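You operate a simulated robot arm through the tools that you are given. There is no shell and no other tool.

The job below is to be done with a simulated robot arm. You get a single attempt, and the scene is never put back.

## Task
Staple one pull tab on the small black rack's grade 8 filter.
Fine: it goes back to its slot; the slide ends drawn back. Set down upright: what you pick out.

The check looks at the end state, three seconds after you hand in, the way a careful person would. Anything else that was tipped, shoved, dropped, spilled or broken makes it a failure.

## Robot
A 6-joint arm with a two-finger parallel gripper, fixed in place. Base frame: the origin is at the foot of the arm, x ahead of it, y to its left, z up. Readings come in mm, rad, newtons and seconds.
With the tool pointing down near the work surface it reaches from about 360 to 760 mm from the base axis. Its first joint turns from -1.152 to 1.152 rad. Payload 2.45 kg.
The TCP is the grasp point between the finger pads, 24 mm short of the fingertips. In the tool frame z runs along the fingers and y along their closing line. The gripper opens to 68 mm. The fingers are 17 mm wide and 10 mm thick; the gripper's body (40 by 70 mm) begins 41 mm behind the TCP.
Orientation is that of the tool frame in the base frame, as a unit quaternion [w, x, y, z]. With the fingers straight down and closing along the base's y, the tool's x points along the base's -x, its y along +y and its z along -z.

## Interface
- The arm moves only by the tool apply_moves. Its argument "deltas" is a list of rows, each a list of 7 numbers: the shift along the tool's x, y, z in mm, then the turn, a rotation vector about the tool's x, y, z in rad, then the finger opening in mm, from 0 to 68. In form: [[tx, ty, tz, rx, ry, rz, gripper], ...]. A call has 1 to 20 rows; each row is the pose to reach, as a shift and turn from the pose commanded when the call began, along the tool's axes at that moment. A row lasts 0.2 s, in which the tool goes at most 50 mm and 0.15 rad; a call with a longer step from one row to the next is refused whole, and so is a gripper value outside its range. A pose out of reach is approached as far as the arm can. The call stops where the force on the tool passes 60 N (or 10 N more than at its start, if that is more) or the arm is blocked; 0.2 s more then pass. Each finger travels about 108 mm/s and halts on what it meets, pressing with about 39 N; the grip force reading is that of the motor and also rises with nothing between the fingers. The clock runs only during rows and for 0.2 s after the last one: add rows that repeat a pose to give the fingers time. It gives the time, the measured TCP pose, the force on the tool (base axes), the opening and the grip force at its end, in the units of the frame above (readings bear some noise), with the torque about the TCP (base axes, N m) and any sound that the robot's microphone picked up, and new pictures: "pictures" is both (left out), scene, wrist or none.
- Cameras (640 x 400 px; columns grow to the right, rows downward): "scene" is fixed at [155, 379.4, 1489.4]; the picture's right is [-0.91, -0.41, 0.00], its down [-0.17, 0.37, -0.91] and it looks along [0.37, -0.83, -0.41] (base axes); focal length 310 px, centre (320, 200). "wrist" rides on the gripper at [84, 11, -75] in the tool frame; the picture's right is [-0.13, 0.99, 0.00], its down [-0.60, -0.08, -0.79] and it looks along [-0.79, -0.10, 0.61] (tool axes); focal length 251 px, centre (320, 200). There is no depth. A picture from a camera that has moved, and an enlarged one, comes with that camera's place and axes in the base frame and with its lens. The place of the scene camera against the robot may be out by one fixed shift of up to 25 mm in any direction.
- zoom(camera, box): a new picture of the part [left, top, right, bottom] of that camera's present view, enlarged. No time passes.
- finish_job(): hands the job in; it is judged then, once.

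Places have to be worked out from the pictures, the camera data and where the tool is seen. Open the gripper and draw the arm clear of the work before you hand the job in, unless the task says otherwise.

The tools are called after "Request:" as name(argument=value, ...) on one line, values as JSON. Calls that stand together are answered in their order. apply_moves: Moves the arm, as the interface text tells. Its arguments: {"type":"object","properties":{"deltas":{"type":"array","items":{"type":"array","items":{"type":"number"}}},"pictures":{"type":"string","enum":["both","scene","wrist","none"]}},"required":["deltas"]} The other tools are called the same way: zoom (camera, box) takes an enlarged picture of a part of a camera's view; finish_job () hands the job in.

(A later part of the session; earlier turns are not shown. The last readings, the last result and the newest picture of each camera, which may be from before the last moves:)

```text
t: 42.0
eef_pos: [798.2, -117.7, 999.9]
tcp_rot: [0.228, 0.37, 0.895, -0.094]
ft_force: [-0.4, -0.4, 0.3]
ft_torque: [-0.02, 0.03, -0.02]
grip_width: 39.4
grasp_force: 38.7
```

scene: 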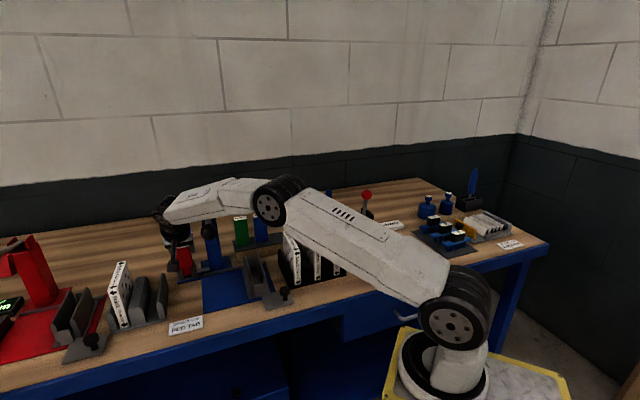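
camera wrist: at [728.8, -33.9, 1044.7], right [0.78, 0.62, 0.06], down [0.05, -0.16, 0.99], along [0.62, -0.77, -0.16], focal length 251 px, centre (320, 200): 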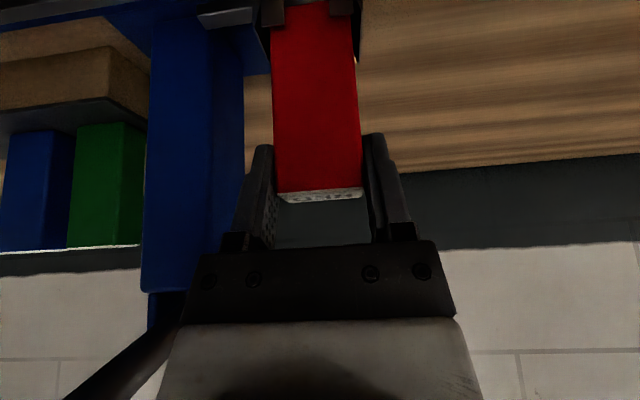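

The force is starting to change slightly; one more mm to confirm seating.

Request:
apply_moves(deltas=[[0.5, 0, 0.9, 0, 0, 0, 30], [0.5, 0, 0.9, 0, 0, 0, 30]], pictures="none")

```text
t: 42.6
eef_pos: [798.4, -118.0, 998.8]
tcp_rot: [0.229, 0.37, 0.895, -0.095]
ft_force: [0.5, -0.2, 1.5]
ft_torque: [-0.09, -0.01, 0.0]
grip_width: 39.1
grasp_force: 39.2
```

Contact is felt, so RED is seated. I open the fingers and withdraw along the finger axis, then inspect.

Request:
apply_moves(deltas=[[0, 0, 0, 0, 0, 0, 50], [0, 0, 0, 0, 0, 0, 50], [0, 0, 0, 0, 0, 0, 50], [0, 0, -20, 0, 0, 0, 50], [0, 0, -50, 0, 0, 0, 50], [0, 0, -90, 0, 0, 0, 50], [0, 0, -90, 0, 0, 0, 50]], pictures="both")

Request:
zoom(camera="scene", box=[160, 200, 240, 290])

Request:
zoom(camera="wrist", box=[160, 0, 480, 200])

```text
t: 44.2
eef_pos: [768.0, -89.4, 1078.3]
tcp_rot: [0.228, 0.371, 0.896, -0.094]
ft_force: [0.4, 0.1, -0.5]
ft_torque: [0.03, -0.03, -0.03]
grip_width: 50.1
grasp_force: 0.0
camera wrist: at [698.9, -3.8, 1104.3], right [0.78, 0.62, 0.06], down [0.05, -0.16, 0.99], along [0.62, -0.77, -0.16], focal length 251 px, centre (320, 200)
```

scene: 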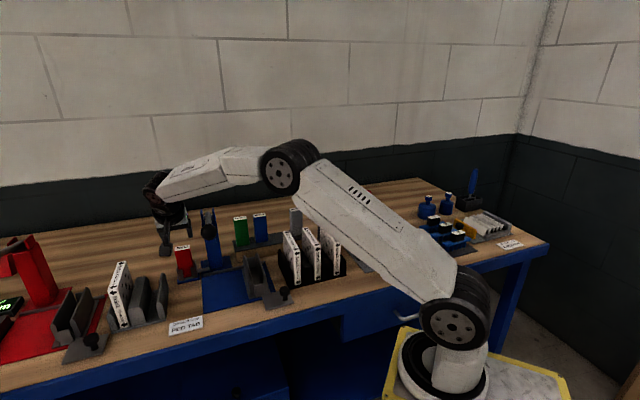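
wrist: 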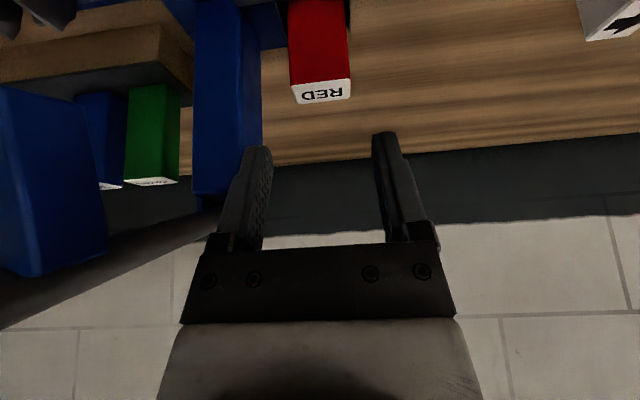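

```text
4.44 times, centred on (200, 245) of scene
camera zoom: at [155.0, 379.4, 1489.4], right [-0.91, -0.41, 0.0], down [-0.17, 0.37, -0.91], along [0.37, -0.83, -0.41], focal length 1376 px, centre (853, 0)
```

zoom: 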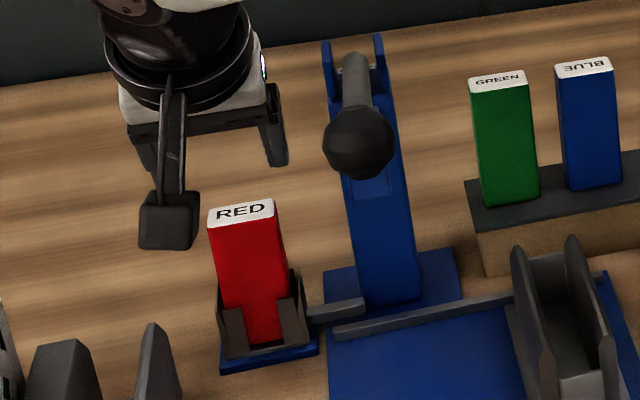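

```text
2.00 times, centred on (320, 100) of wrist
camera zoom: at [698.9, -3.8, 1104.3], right [0.78, 0.62, 0.06], down [0.05, -0.16, 0.99], along [0.62, -0.77, -0.16], focal length 503 px, centre (320, 400)
```

zoom: 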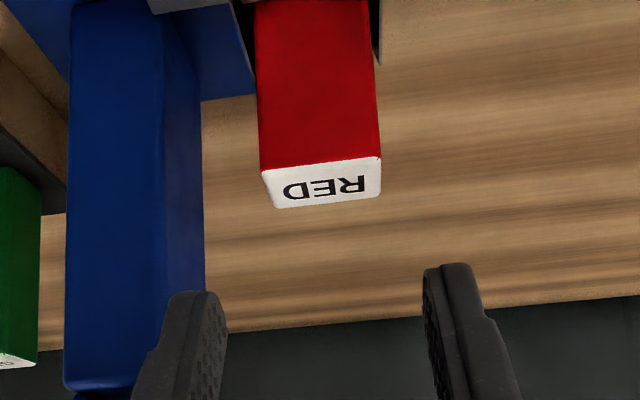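

RED now sits exactly where BLUE was (same pixel position), fully seated. Next I go back around to the black rack with the tool vertical, above the grade 8 filter's front.

Request:
apply_moves(deltas=[[36, 0, -24.2, 0, 0, 0, 50], [72, 0, -48.4, 0, 0, 0, 50], [107.8, 0, -72.5, 0, 0, 0, 50], [143.7, 0, -96.7, 0, 0, 0, 50], [179.6, 0, -120.9, 0, 0, 0, 50], [179.6, -46, -120.9, 0, 0.06, 0, 50], [179.6, -92, -120.9, 0, 0.12, 0, 50], [179.6, -138, -120.9, 0, 0.18, 0, 50], [165, -184, -123, 0, 0.24, 0, 50], [151, -230, -125.5, 0, 0.3, 0, 50], [136.5, -275, -128, 0, 0.36, 0, 50], [122, -320, -130.3, 0, 0.42, 0, 44], [107, -362, -132.8, 0, 0.48, 0, 44], [93, -386, -135, 0, 0.5, 0, 44], [79.4, -408.8, -137.4, 0, 0.5, 0, 44], [79.4, -408.8, -137.4, 0, 0.5, 0, 44]], pictures="both")

Request:
zoom(camera="wrist", box=[200, 0, 440, 150])

Request:
zoom(camera="wrist", box=[200, 100, 440, 250])

```text
t: 47.6
eef_pos: [381.3, -283.8, 1159.4]
tcp_rot: [0.0, 0.382, 0.924, 0.0]
ft_force: [-0.3, 0.1, -0.3]
ft_torque: [0.05, -0.02, -0.01]
grip_width: 44.1
grasp_force: 0.0
camera wrist: at [331.1, -216.2, 1235.0], right [0.79, 0.61, 0.0], down [0.37, -0.48, 0.79], along [0.48, -0.63, -0.61], focal length 251 px, centre (320, 200)
```

scene: 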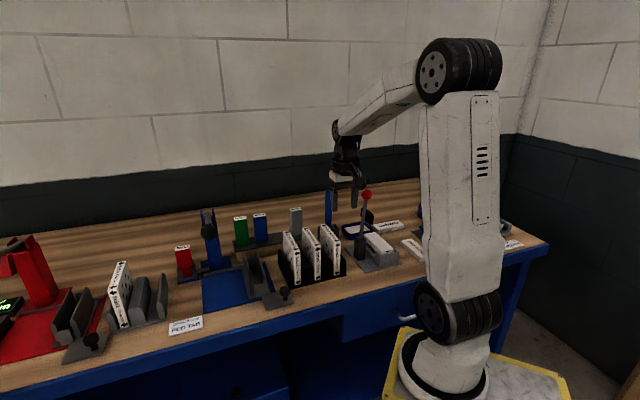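
wrist: 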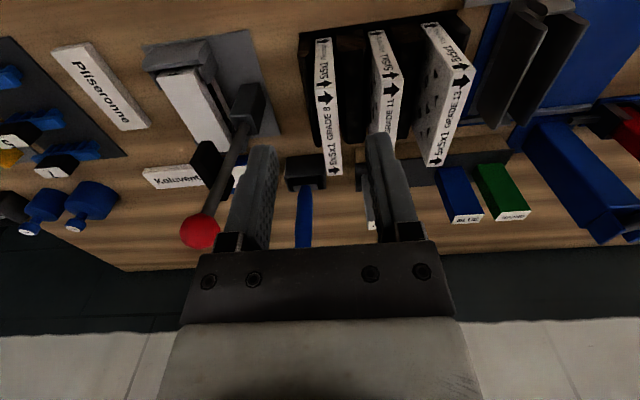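

```text
2.67 times, centred on (320, 75) of wrist
camera zoom: at [331.1, -216.2, 1235.0], right [0.79, 0.61, 0.0], down [0.37, -0.48, 0.79], along [0.48, -0.63, -0.61], focal length 670 px, centre (320, 533)
```

zoom: 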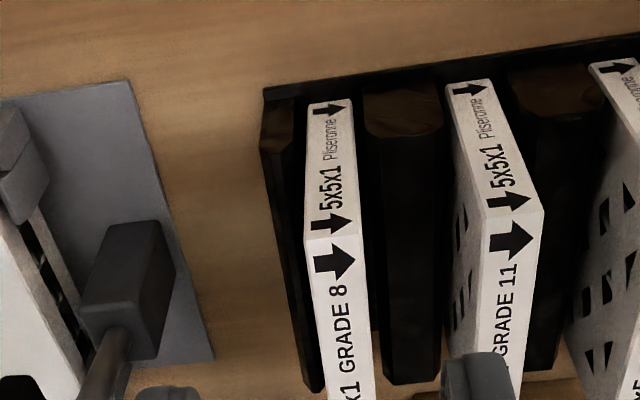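

```text
2.67 times, centred on (320, 175) of wrist
camera zoom: at [331.1, -216.2, 1235.0], right [0.79, 0.61, 0.0], down [0.37, -0.48, 0.79], along [0.48, -0.63, -0.61], focal length 670 px, centre (320, 267)
```

zoom: 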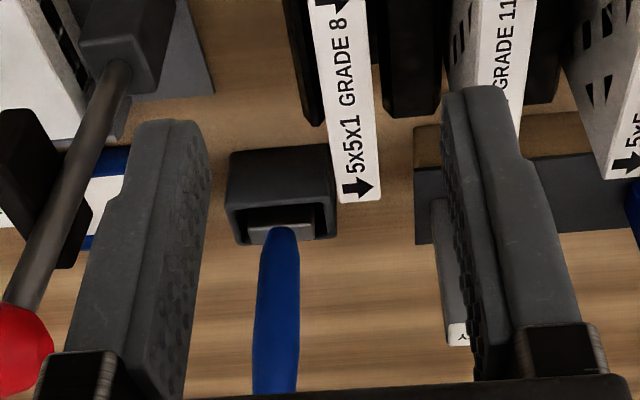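

The grade 8 filter re-measures at E 62–80, N 501–612. I move over its middle and lower the open fingers on both sides of it, tips staying above the rack dividers.

Request:
apply_moves(deltas=[[-43, -0.3, 0, 0, 0, 0, 44], [-86, -0.3, 0, 0, 0, 0, 44], [-86, -0.3, 40, 0, 0, 0, 44], [-86, -0.3, 80, 0, 0, 0, 44], [-86, -0.3, 100, 0, 0, 0, 44], [-86, -0.3, 100, 0, 0, 0, 44]], pictures="both")

Request:
zoom(camera="wrist", box=[200, 50, 440, 250])

Request:
zoom(camera="scene", box=[270, 180, 390, 290])

```text
t: 49.0
eef_pos: [444.1, -343.7, 1059.8]
tcp_rot: [0.0, 0.383, 0.924, 0.001]
ft_force: [-0.5, 0.1, -0.2]
ft_torque: [-0.03, -0.01, -0.04]
grip_width: 44.1
grasp_force: 0.1
camera wrist: at [392.5, -276.8, 1135.1], right [0.79, 0.61, 0.0], down [0.37, -0.48, 0.79], along [0.48, -0.63, -0.61], focal length 251 px, centre (320, 200)
```

scene: 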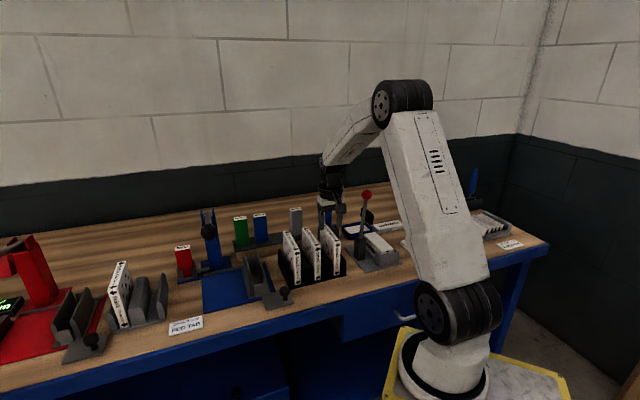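
wrist: 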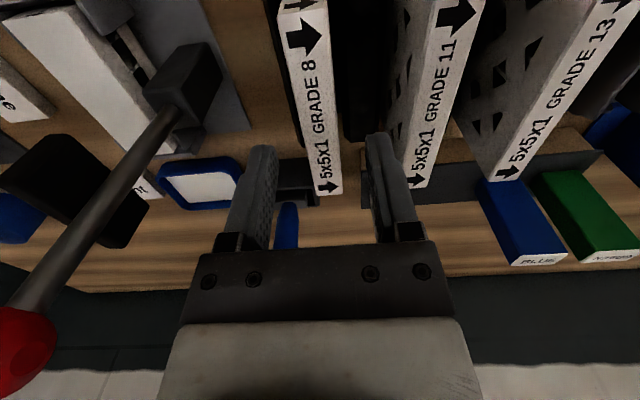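

```text
2.00 times, centred on (320, 150) of wrist
camera zoom: at [392.5, -276.8, 1135.1], right [0.79, 0.61, 0.0], down [0.37, -0.48, 0.79], along [0.48, -0.63, -0.61], focal length 503 px, centre (320, 300)
```

zoom: 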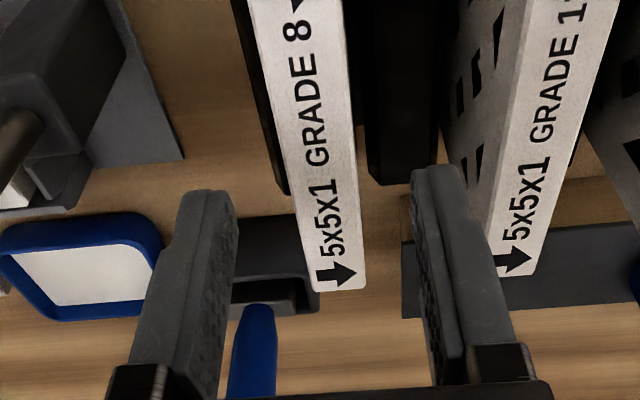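

```text
3.64 times, centred on (330, 235) of scene
camera zoom: at [155.0, 379.4, 1489.4], right [-0.91, -0.41, 0.0], down [-0.17, 0.37, -0.91], along [0.37, -0.83, -0.41], focal length 1126 px, centre (284, 73)
```

zoom: 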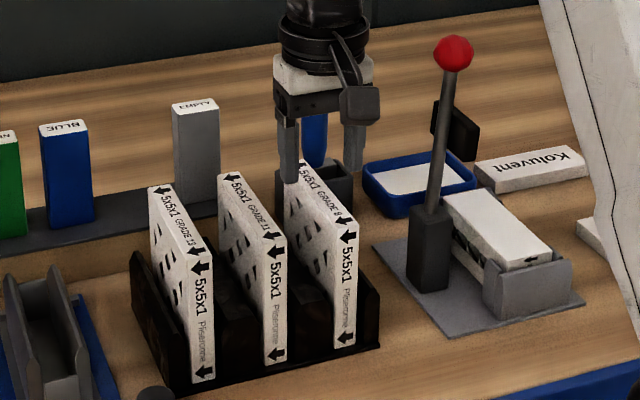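

The fingers straddle the filter cleanly. I go down the last 52 mm to grip depth.

Request:
apply_moves(deltas=[[0, 0, 18, 0, 0, 0, 44], [0, 0, 36, 0, 0, 0, 44], [0, 0, 52, 0, 0, 0, 44], [0, 0, 52, 0, 0, 0, 44]], pictures="wrist")

Request:
zoom(camera="wrist", box=[200, 50, 440, 250])

```text
t: 50.0
eef_pos: [443.4, -341.6, 1008.4]
tcp_rot: [0.001, 0.383, 0.924, 0.0]
ft_force: [0.8, -0.2, 0.2]
ft_torque: [-0.01, -0.01, 0.0]
grip_width: 44.0
grasp_force: 0.0
camera wrist: at [392.1, -274.8, 1083.5], right [0.79, 0.61, 0.0], down [0.37, -0.48, 0.79], along [0.48, -0.63, -0.61], focal length 251 px, centre (320, 200)
```

wrist: 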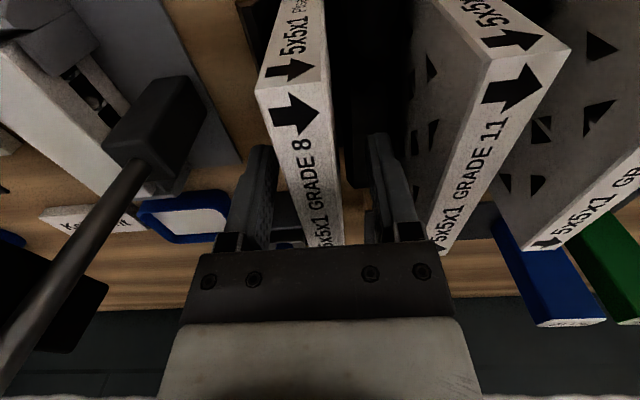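

```text
2.00 times, centred on (320, 150) of wrist
camera zoom: at [392.1, -274.8, 1083.5], right [0.79, 0.61, 0.0], down [0.37, -0.48, 0.79], along [0.48, -0.63, -0.61], focal length 503 px, centre (320, 300)
```

zoom: 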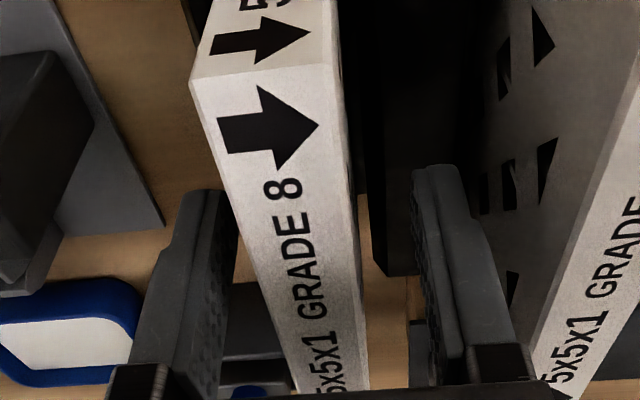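

The filter is centred between the pads. I close the gripper on it.

Request:
apply_moves(deltas=[[0, 0, 0, 0, 0, 0, 10], [0, 0, 0, 0, 0, 0, 10], [0, 0, 0, 0, 0, 0, 10]], pictures="wrist")

```text
t: 50.8
eef_pos: [442.8, -341.5, 1007.8]
tcp_rot: [0.0, 0.383, 0.924, -0.001]
ft_force: [0.1, 0.2, 0.3]
ft_torque: [0.02, 0.05, 0.01]
grip_width: 19.3
grasp_force: 37.3
camera wrist: at [392.1, -274.8, 1083.8], right [0.79, 0.61, 0.0], down [0.37, -0.48, 0.79], along [0.48, -0.63, -0.61], focal length 251 px, centre (320, 200)
```

wrist: 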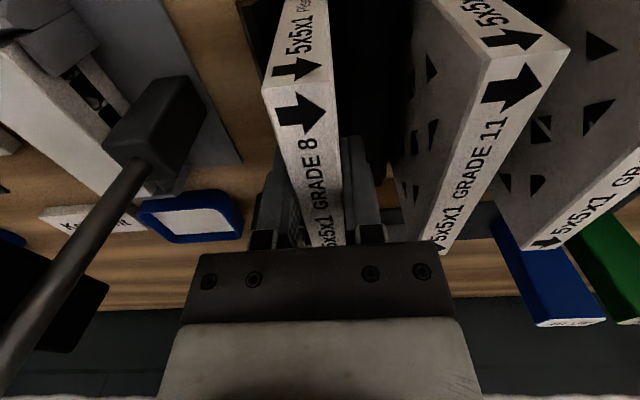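

The filter is held (19.3 mm). I lift it straight up out of the slot, 145 mm, so its bottom clears the other filters.

Request:
apply_moves(deltas=[[0, 0, -12, 0, 0, 0, 10], [0, 0, -30, 0, 0, 0, 10], [0, 0, -50, 0, 0, 0, 10], [0, 0, -75, 0, 0, 0, 10], [0, 0, -110, 0, 0, 0, 10], [0, 0, -145, 0, 0, 0, 10], [0, 0, -145, 0, 0, 0, 10]], pictures="both")

Request:
zoom(camera="scene", box=[230, 150, 390, 300])

```text
t: 52.4
eef_pos: [445.1, -342.6, 1153.3]
tcp_rot: [0.0, 0.383, 0.924, 0.0]
ft_force: [-0.2, 0.4, -1.3]
ft_torque: [0.0, 0.0, 0.01]
grip_width: 18.9
grasp_force: 37.0
camera wrist: at [393.2, -275.9, 1228.4], right [0.79, 0.61, 0.0], down [0.37, -0.48, 0.79], along [0.48, -0.63, -0.61], focal length 251 px, centre (320, 200)
```

scene: 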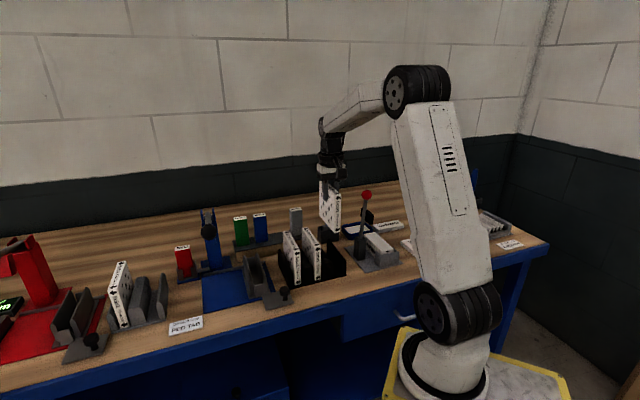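
wrist: 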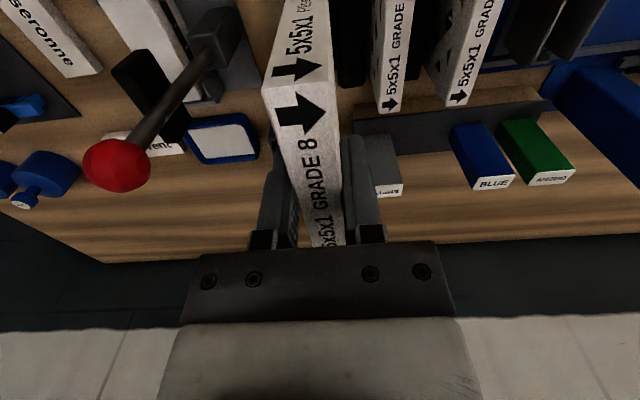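

```text
2.67 times, centred on (310, 225) of scene
camera zoom: at [155.0, 379.4, 1489.4], right [-0.91, -0.41, 0.0], down [-0.17, 0.37, -0.91], along [0.37, -0.83, -0.41], focal length 826 px, centre (347, 133)
```

zoom: 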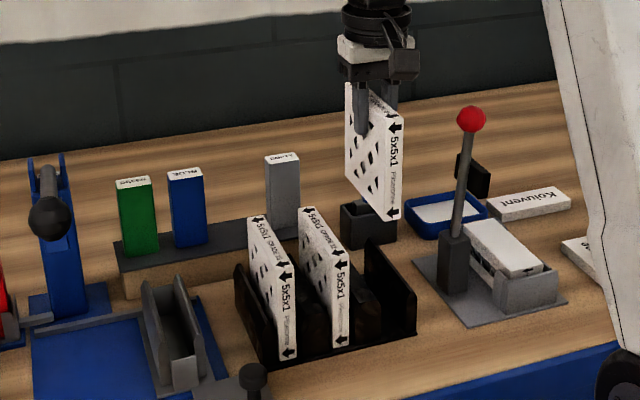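

The filter hangs straight and clear. I move it along the bench to above the cradle (E≈299.5, N≈560) at this height.

Request:
apply_moves(deltas=[[-1, 38, 0, 0, 0, 0, 10], [-2, 76, 0, 0, 0, 0, 10], [-3, 114, 0, 0, 0, 0, 10], [-4, 152, 0, 0, 0, 0, 10], [-4, 190, 0, 0, 0, 0, 10], [-4, 228.6, 0, 0, 0, 0, 10], [-4, 228.6, 0, 0, 0, 0, 10]], pictures="both")

Request:
zoom(camera="scene", box=[200, 180, 320, 300])

Request:
zoom(camera="wrist", box=[200, 0, 440, 150])

```text
t: 54.0
eef_pos: [609.8, -183.5, 1154.7]
tcp_rot: [0.0, 0.383, 0.924, 0.0]
ft_force: [0.0, 0.0, 0.0]
ft_torque: [0.0, -0.01, 0.02]
grip_width: 19.3
grasp_force: 37.0
camera wrist: at [557.2, -116.6, 1229.6], right [0.79, 0.61, 0.0], down [0.37, -0.48, 0.79], along [0.48, -0.63, -0.61], focal length 251 px, centre (320, 200)
```

scene: 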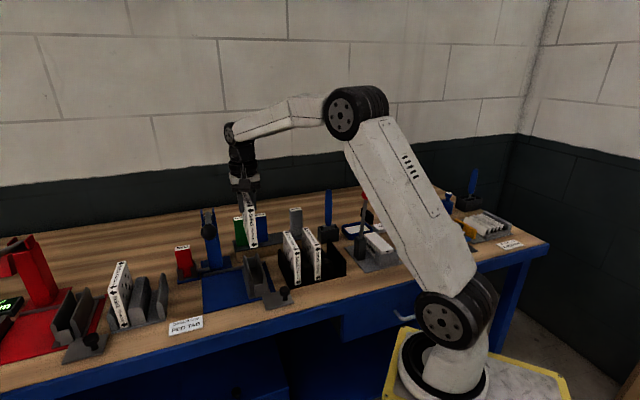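
wrist: 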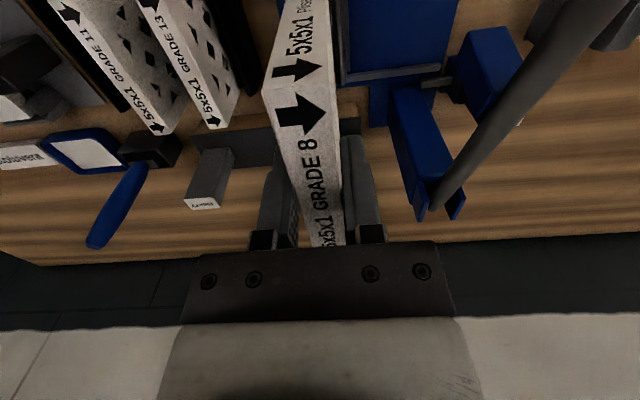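

```text
3.33 times, centred on (260, 240) of scene
camera zoom: at [155.0, 379.4, 1489.4], right [-0.91, -0.41, 0.0], down [-0.17, 0.37, -0.91], along [0.37, -0.83, -0.41], focal length 1032 px, centre (520, 67)
```

zoom: 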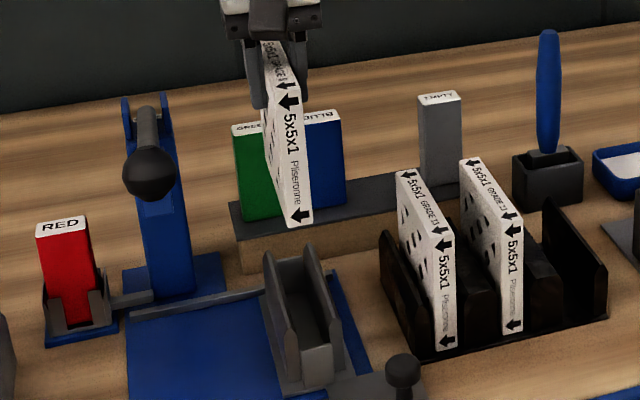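

```text
2.67 times, centred on (320, 75) of wrist
camera zoom: at [557.2, -116.6, 1229.6], right [0.79, 0.61, 0.0], down [0.37, -0.48, 0.79], along [0.48, -0.63, -0.61], focal length 670 px, centre (320, 533)
```

zoom: 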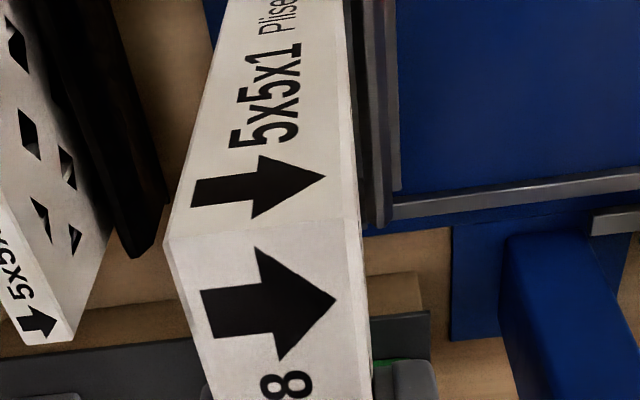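

The filter hangs over the cradle slot in line with it. I lower until its bottom is just above the cradle walls and look again.

Request:
apply_moves(deltas=[[0, 0, 30, 0, 0, 0, 10], [0, 0, 60, 0, 0, 0, 10], [0, 0, 82, 0, 0, 0, 10], [0, 0, 82, 0, 0, 0, 10]], pictures="both")

Request:
zoom(camera="scene", box=[215, 210, 315, 310])

Request:
zoom(camera="wrist", box=[200, 0, 440, 150])

```text
t: 55.0
eef_pos: [608.4, -183.9, 1070.0]
tcp_rot: [-0.001, 0.383, 0.924, 0.0]
ft_force: [-0.7, -1.2, -0.6]
ft_torque: [-0.02, -0.04, -0.01]
grip_width: 19.2
grasp_force: 37.0
camera wrist: at [556.7, -117.0, 1146.6], right [0.79, 0.61, 0.0], down [0.37, -0.48, 0.79], along [0.48, -0.63, -0.61], focal length 251 px, centre (320, 200)
```

scene: 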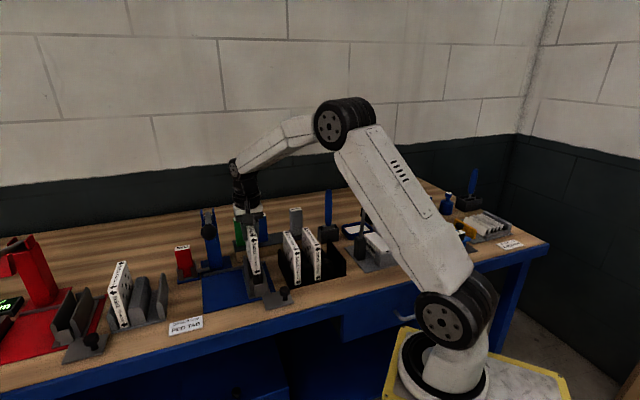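
wrist: 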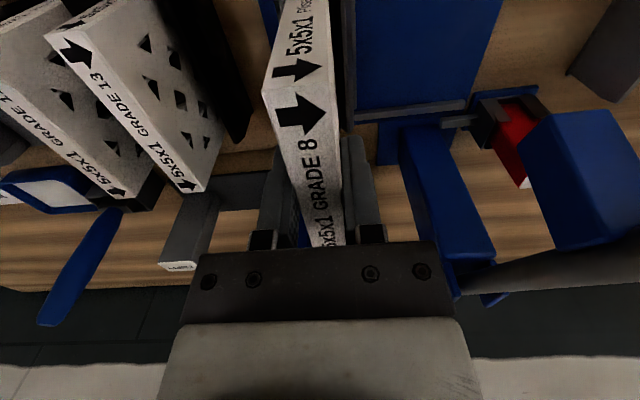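

```text
4.00 times, centred on (265, 260) of scene
camera zoom: at [155.0, 379.4, 1489.4], right [-0.91, -0.41, 0.0], down [-0.17, 0.37, -0.91], along [0.37, -0.83, -0.41], focal length 1238 px, centre (540, -40)
```

zoom: 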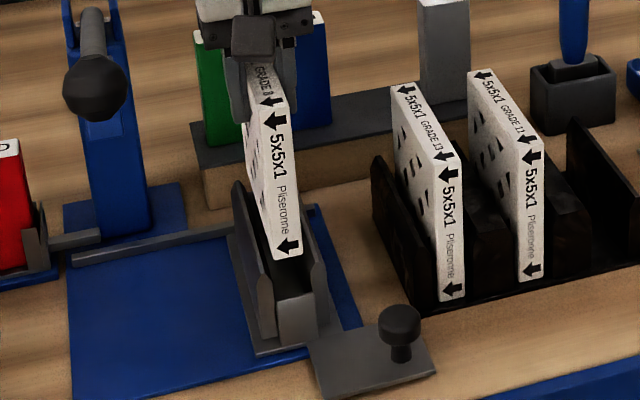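

```text
2.67 times, centred on (320, 75) of wrist
camera zoom: at [556.7, -117.0, 1146.6], right [0.79, 0.61, 0.0], down [0.37, -0.48, 0.79], along [0.48, -0.63, -0.61], focal length 670 px, centre (320, 533)
```

zoom: 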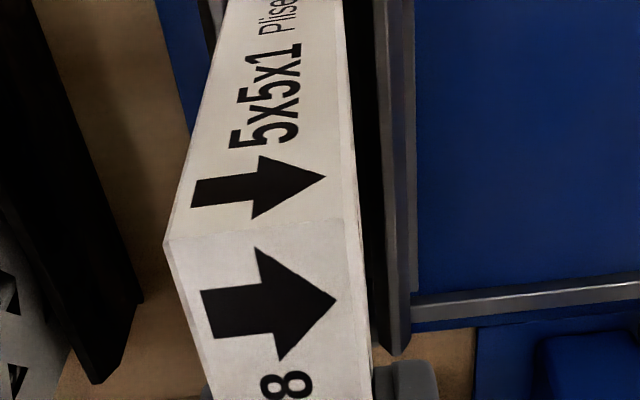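

The filter's lower edge is lined up within the slot. I lower further, nearly to the cradle floor, and check forces.

Request:
apply_moves(deltas=[[0, 0, 12, 0, 0, 0, 10], [0, 0, 24, 0, 0, 0, 10], [0, 0, 36, 0, 0, 0, 10], [0, 0, 48, 0, 0, 0, 10], [0, 0, 48, 0, 0, 0, 10]], pictures="both")

Request:
zoom(camera="scene", box=[215, 210, 315, 310])

```text
t: 56.2
eef_pos: [606.7, -184.3, 1022.0]
tcp_rot: [0.0, 0.383, 0.924, -0.001]
ft_force: [-1.1, 2.0, 0.4]
ft_torque: [0.07, 0.06, -0.01]
grip_width: 19.5
grasp_force: 37.5
camera wrist: at [556.6, -117.2, 1098.4], right [0.79, 0.61, 0.0], down [0.37, -0.48, 0.79], along [0.48, -0.63, -0.61], focal length 251 px, centre (320, 200)
```

scene: 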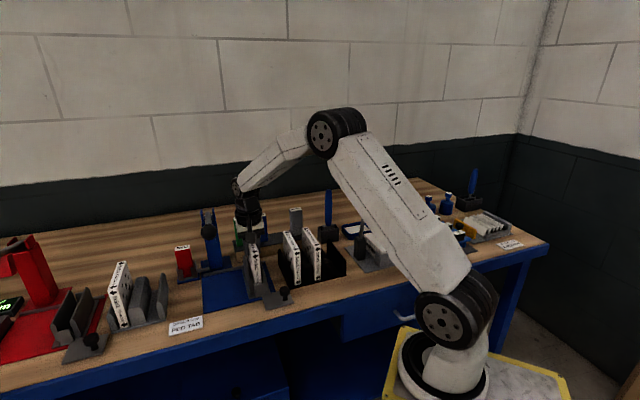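
wrist: 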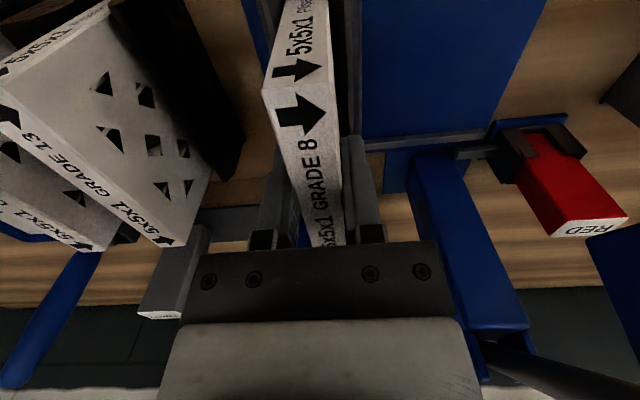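

```text
4.00 times, centred on (265, 260) of scene
camera zoom: at [154.9, 379.4, 1489.4], right [-0.91, -0.41, 0.0], down [-0.17, 0.37, -0.91], along [0.37, -0.83, -0.41], focal length 1238 px, centre (540, -40)
```

zoom: 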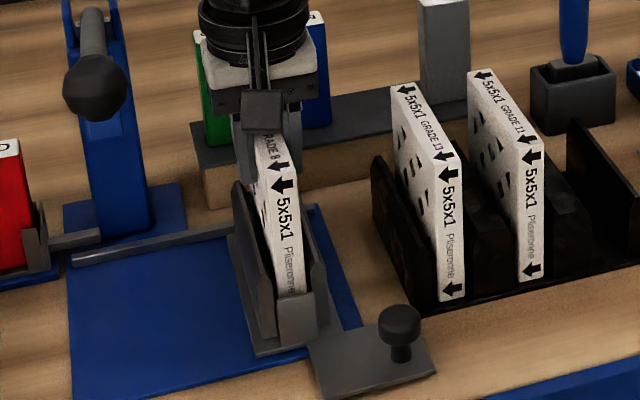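

The filter is inside the cradle; a slight ~2 N push toward the front suggests its back edge is grazing the back wall. I shift 2 mm toward the front while lowering 8 mm more.

Request:
apply_moves(deltas=[[2, 0, 0, 0, 0, 0, 10], [2, 0, 4, 0, 0, 0, 10], [2, 0, 8, 0, 0, 0, 10], [2, 0, 8, 0, 0, 0, 10]], pictures="none")

```text
t: 57.2
eef_pos: [606.4, -182.5, 1015.4]
tcp_rot: [0.0, 0.383, 0.924, 0.0]
ft_force: [0.1, 0.3, -0.2]
ft_torque: [0.01, -0.03, -0.01]
grip_width: 19.3
grasp_force: 36.9
```

The side force is gone. I lower another 4 mm and feel for the floor.

Request:
apply_moves(deltas=[[0, 0, 2, 0, 0, 0, 10], [0, 0, 4, 0, 0, 0, 10], [0, 0, 4, 0, 0, 0, 10]], pictures="none")

```text
t: 58.0
eef_pos: [607.2, -181.6, 1012.1]
tcp_rot: [0.002, 0.383, 0.924, 0.001]
ft_force: [-1.8, 0.9, 10.0]
ft_torque: [0.25, 0.34, 0.01]
grip_width: 19.3
grasp_force: 36.6
```

Vertical contact of 10 N at z≈1011.5. I look closely at how the filter sits before releasing.

Request:
zoom(camera="scene", box=[235, 220, 295, 310])

Request:
zoom(camera="wrist", box=[200, 0, 440, 150])

```text
4.44 times, centred on (265, 265) of scene
camera zoom: at [154.7, 379.5, 1489.4], right [-0.91, -0.41, 0.0], down [-0.17, 0.37, -0.91], along [0.37, -0.83, -0.41], focal length 1376 px, centre (564, -89)
```

zoom: 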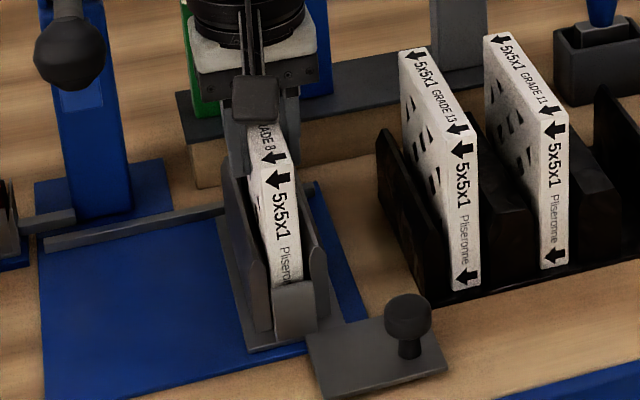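

```text
2.67 times, centred on (320, 75) of wrist
camera zoom: at [555.7, -114.7, 1087.8], right [0.79, 0.61, 0.0], down [0.37, -0.48, 0.79], along [0.48, -0.63, -0.61], focal length 670 px, centre (320, 533)
```

zoom: 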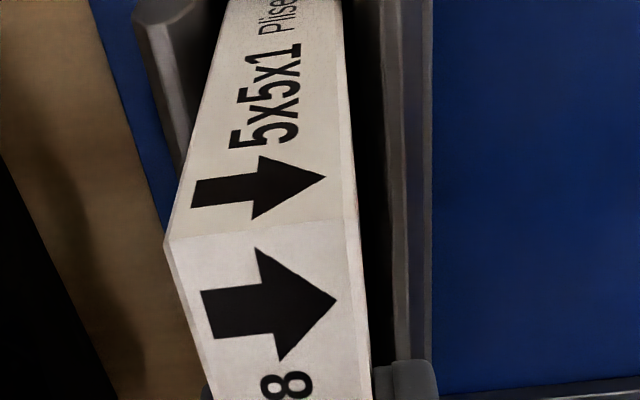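

The filter sits down between the walls, behind the front lip. I open the fingers and rise clear to see how it rests.

Request:
apply_moves(deltas=[[0, 0, 0, 0, 0, 0, 40], [0, 0, 0, 0, 0, 0, 40], [0, 0, 0, 0, 0, 0, 40], [0, 0, -25, 0, 0, 0, 40], [0, 0, -60, 0, 0, 0, 40], [30, -10, -90, 0, 0, 0, 40], [60, -20, -110, 0, 0, 0, 40], [90, -30, -120, 0, 0, 0, 40], [90, -30, -120, 0, 0, 0, 40]], pictures="both")

Request:
zoom(camera="scene", box=[215, 210, 315, 310])

Request:
zoom(camera="wrist", box=[200, 0, 440, 150])

```text
t: 60.0
eef_pos: [523.4, -139.2, 1127.7]
tcp_rot: [-0.001, 0.383, 0.924, 0.0]
ft_force: [0.1, -0.2, -0.1]
ft_torque: [-0.03, 0.05, 0.04]
grip_width: 39.9
grasp_force: 0.1
camera wrist: at [471.0, -71.5, 1204.3], right [0.79, 0.61, 0.0], down [0.37, -0.48, 0.79], along [0.48, -0.63, -0.61], focal length 251 px, centre (320, 200)
```

scene: 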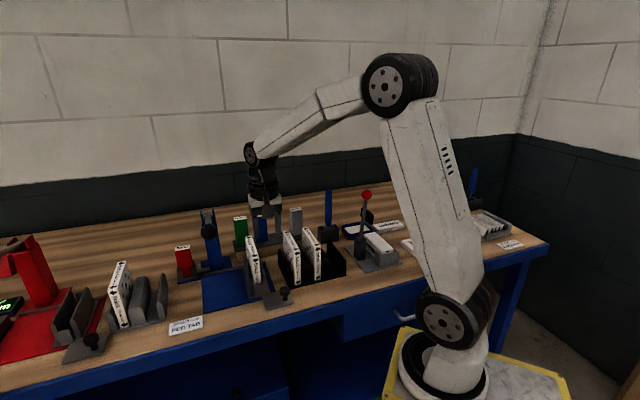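
wrist: 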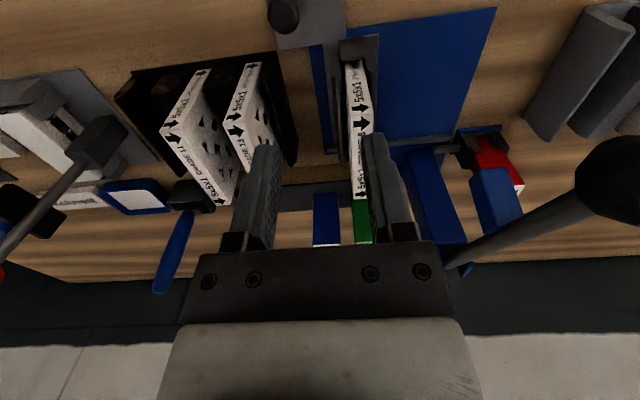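

```text
4.00 times, centred on (265, 260) of scene
camera zoom: at [155.0, 379.4, 1489.4], right [-0.91, -0.41, 0.0], down [-0.17, 0.37, -0.91], along [0.37, -0.83, -0.41], focal length 1238 px, centre (540, -40)
```

zoom: 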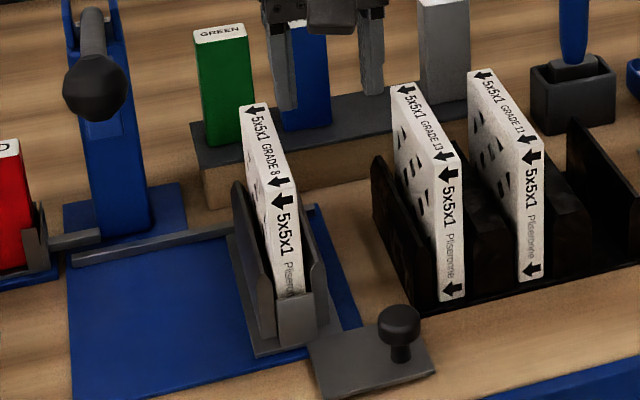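

```text
2.67 times, centred on (320, 75) of wrist
camera zoom: at [471.0, -71.5, 1204.3], right [0.79, 0.61, 0.0], down [0.37, -0.48, 0.79], along [0.48, -0.63, -0.61], focal length 670 px, centre (320, 533)
```

zoom: 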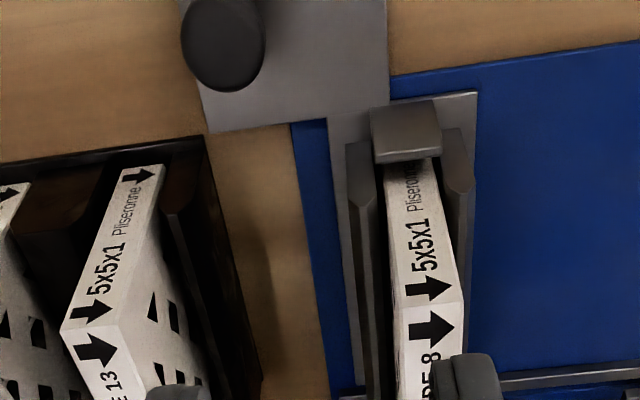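

The filter rests upright and centred in the cradle (top E≈289–310). Next the slide knob at E≈239, N≈458, z≈933: I tilt the tool outward 0.5 rad (keeps the wrist away from the lever ball) and come over it.

Request:
apply_moves(deltas=[[3, -10, 20, 0, -0.125, 0, 56], [6, -20, 50, 0, -0.25, 0, 56], [10, -30.5, 80, 0, -0.375, 0, 56], [10, -30.5, 110, 0, -0.5, 0, 56], [10, -30.5, 136, 0, -0.5, 0, 56], [10, -30.5, 136, 0, -0.5, 0, 56]], pictures="both")

Request:
zoom(camera="scene", box=[215, 210, 335, 320])

```text
t: 61.4
eef_pos: [494.4, -152.5, 992.9]
tcp_rot: [0.228, 0.371, 0.895, -0.094]
ft_force: [-0.2, 0.4, 0.3]
ft_torque: [-0.01, -0.01, -0.02]
grip_width: 55.9
grasp_force: 0.0
camera wrist: at [424.7, -67.4, 1020.1], right [0.78, 0.62, 0.06], down [0.05, -0.16, 0.99], along [0.62, -0.77, -0.16], focal length 251 px, centre (320, 200)
```

scene: 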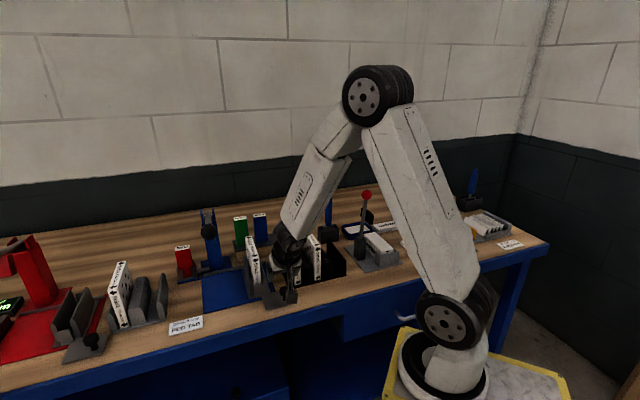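
wrist: 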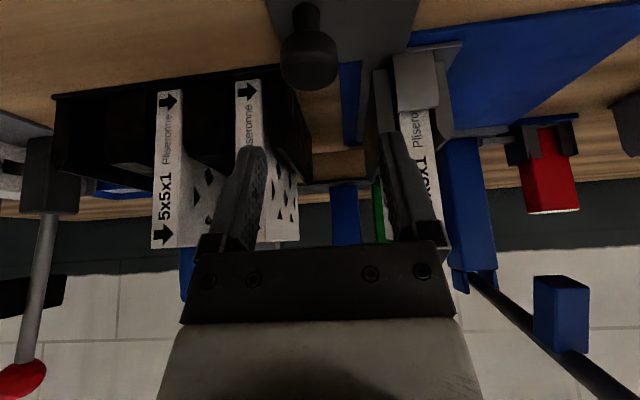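

```text
3.64 times, centred on (275, 265) of scene
camera zoom: at [155.0, 379.4, 1489.4], right [-0.91, -0.41, 0.0], down [-0.17, 0.37, -0.91], along [0.37, -0.83, -0.41], focal length 1126 px, centre (484, -36)
```

zoom: 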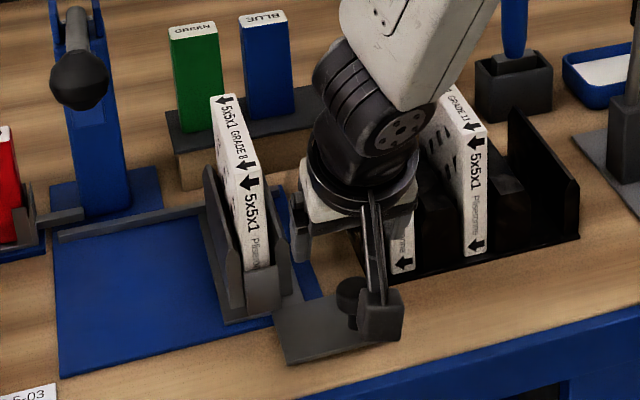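

The knob is between the finger lines. I lower 54 mm with the fingers at 48 mm, around the knob.

Request:
apply_moves(deltas=[[6.5, 0, 11.9, 0, 0, 0, 48], [13, 0, 23.7, 0, 0, 0, 48], [19.4, 0, 35.6, 0, 0, 0, 48], [25.9, 0, 47.4, 0, 0, 0, 48], [25.9, 0, 47.4, 0, 0, 0, 48]], pictures="both")

Request:
zoom(camera="scene", box=[215, 210, 335, 320])

```text
t: 62.6
eef_pos: [492.9, -151.8, 941.7]
tcp_rot: [0.229, 0.371, 0.895, -0.095]
ft_force: [-0.5, 1.0, -0.1]
ft_torque: [-0.01, -0.03, 0.02]
grip_width: 47.8
grasp_force: 0.0
camera wrist: at [424.5, -68.2, 967.7], right [0.78, 0.62, 0.06], down [0.05, -0.16, 0.99], along [0.62, -0.77, -0.16], focal length 251 px, centre (320, 200)
```

scene: 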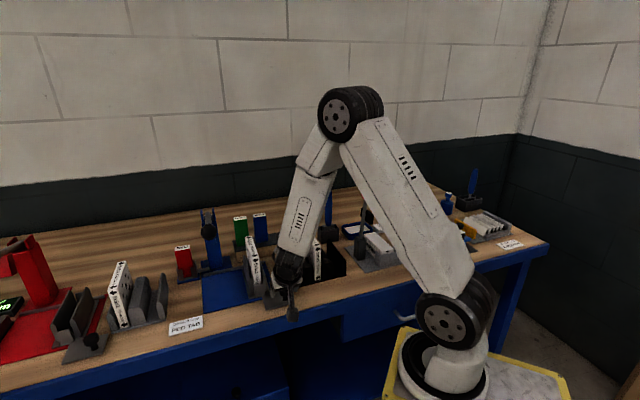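
wrist: 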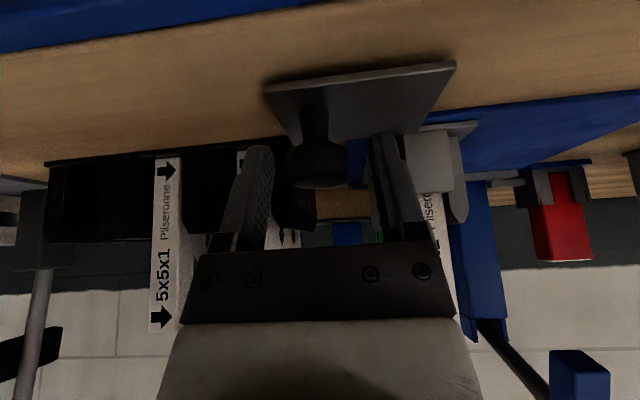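

```text
3.64 times, centred on (275, 265) of scene
camera zoom: at [155.0, 379.4, 1489.4], right [-0.91, -0.41, 0.0], down [-0.17, 0.37, -0.91], along [0.37, -0.83, -0.41], focal length 1126 px, centre (484, -36)
```

zoom: 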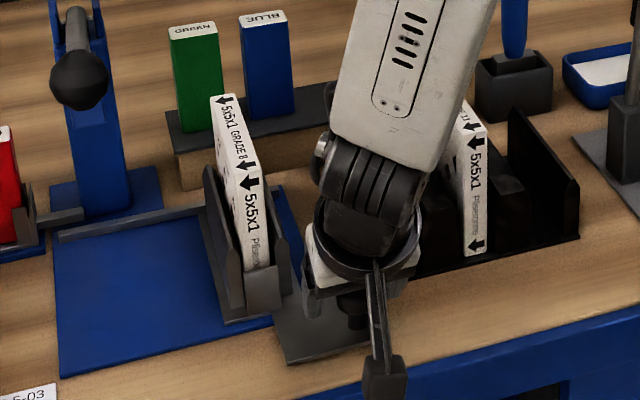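

The knob is between the pads. I close on it.

Request:
apply_moves(deltas=[[0, 0, 0, 0, 0, 0, 15], [0, 0, 0, 0, 0, 0, 15], [0, 0, 0, 0, 0, 0, 15]], pictures="wrist")

```text
t: 63.4
eef_pos: [493.2, -153.6, 940.5]
tcp_rot: [0.228, 0.371, 0.895, -0.095]
ft_force: [1.4, -0.7, -3.2]
ft_torque: [-0.02, -0.02, -0.03]
grip_width: 27.0
grasp_force: 42.2
camera wrist: at [424.4, -68.3, 967.7], right [0.78, 0.62, 0.06], down [0.05, -0.16, 0.99], along [0.62, -0.77, -0.16], focal length 251 px, centre (320, 200)
```

wrist: 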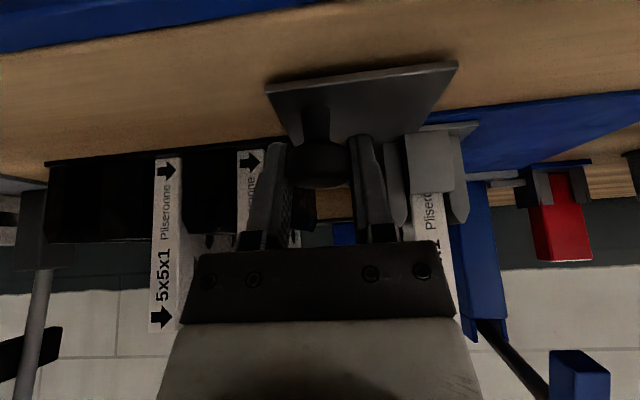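

The knob is gripped (27 mm). I push the slide gently to the left (+E) 30 mm to test how it runs.

Request:
apply_moves(deltas=[[0, 5, 0, 0, 0, 0, 15], [0, 12, 0, 0, 0, 0, 15], [0, 20, 0, 0, 0, 0, 15], [0, 30, 0, 0, 0, 0, 15], [0, 30, 0, 0, 0, 0, 15]], pictures="both")

Request:
zoom(camera="scene", box=[195, 200, 315, 310])

```text
t: 64.6
eef_pos: [514.3, -132.7, 941.8]
tcp_rot: [0.229, 0.371, 0.895, -0.095]
ft_force: [8.7, -9.5, -7.1]
ft_torque: [-0.42, -0.31, -0.07]
grip_width: 27.0
grasp_force: 41.5
camera wrist: at [445.0, -47.5, 967.6], right [0.78, 0.62, 0.06], down [0.05, -0.16, 0.99], along [0.62, -0.77, -0.16], focal length 251 px, centre (320, 200)
```

scene: 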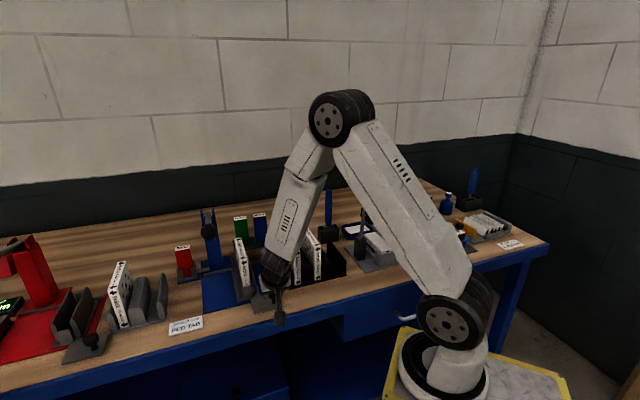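
wrist: 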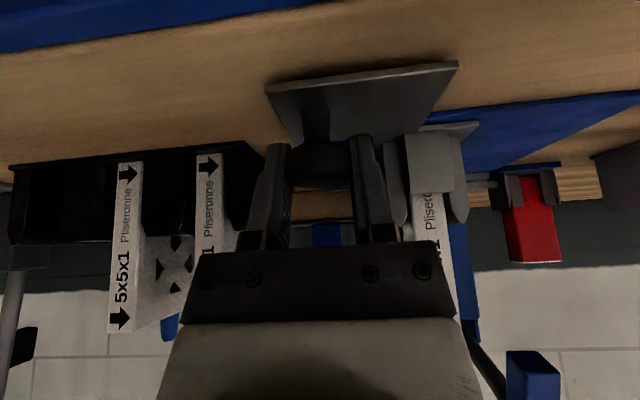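

```text
3.64 times, centred on (255, 255) of scene
camera zoom: at [155.3, 379.1, 1489.4], right [-0.91, -0.41, 0.0], down [-0.17, 0.37, -0.91], along [0.37, -0.83, -0.41], focal length 1126 px, centre (556, 0)
```

zoom: 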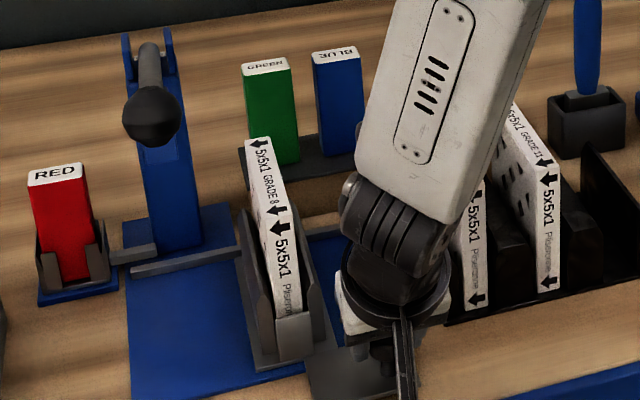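

The slide runs smoothly with the knob; a ~13 N side load builds, so I trim 1 mm toward the back while pushing another 40 mm.

Request:
apply_moves(deltas=[[-0.9, 4, 0.5, 0, 0, 0, 15], [-0.9, 12, 0.5, 0, 0, 0, 15], [-0.9, 21, 0.5, 0, 0, 0, 15], [-0.9, 30, 0.5, 0, 0, 0, 15], [-0.9, 40, 0.5, 0, 0, 0, 15], [-0.9, 40, 0.5, 0, 0, 0, 15]], pictures="both")

Request:
zoom(camera="scene", box=[175, 200, 295, 310])

```text
t: 66.0
eef_pos: [541.8, -104.6, 941.9]
tcp_rot: [0.228, 0.371, 0.895, -0.095]
ft_force: [1.3, -1.9, -5.4]
ft_torque: [0.14, 0.1, -0.09]
grip_width: 27.3
grasp_force: 42.0
camera wrist: at [473.7, -18.9, 967.8], right [0.78, 0.62, 0.06], down [0.05, -0.16, 0.99], along [0.62, -0.77, -0.16], focal length 251 px, centre (320, 200)
```

scene: 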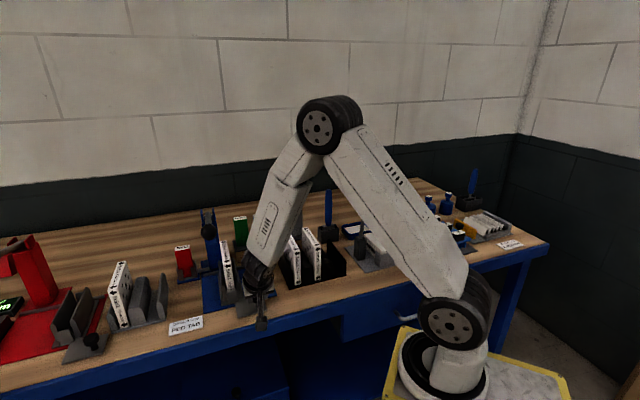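
wrist: 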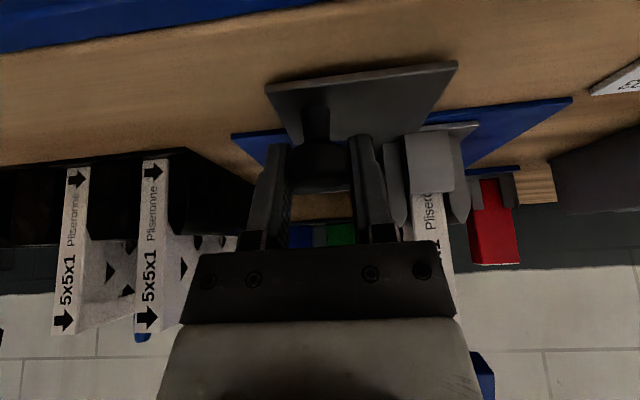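

```text
3.64 times, centred on (235, 255) of scene
camera zoom: at [155.1, 379.3, 1489.4], right [-0.91, -0.41, 0.0], down [-0.17, 0.37, -0.91], along [0.37, -0.83, -0.41], focal length 1126 px, centre (629, 0)
```

zoom: 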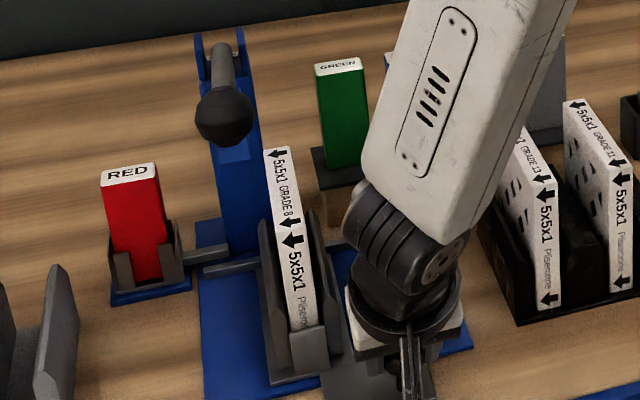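

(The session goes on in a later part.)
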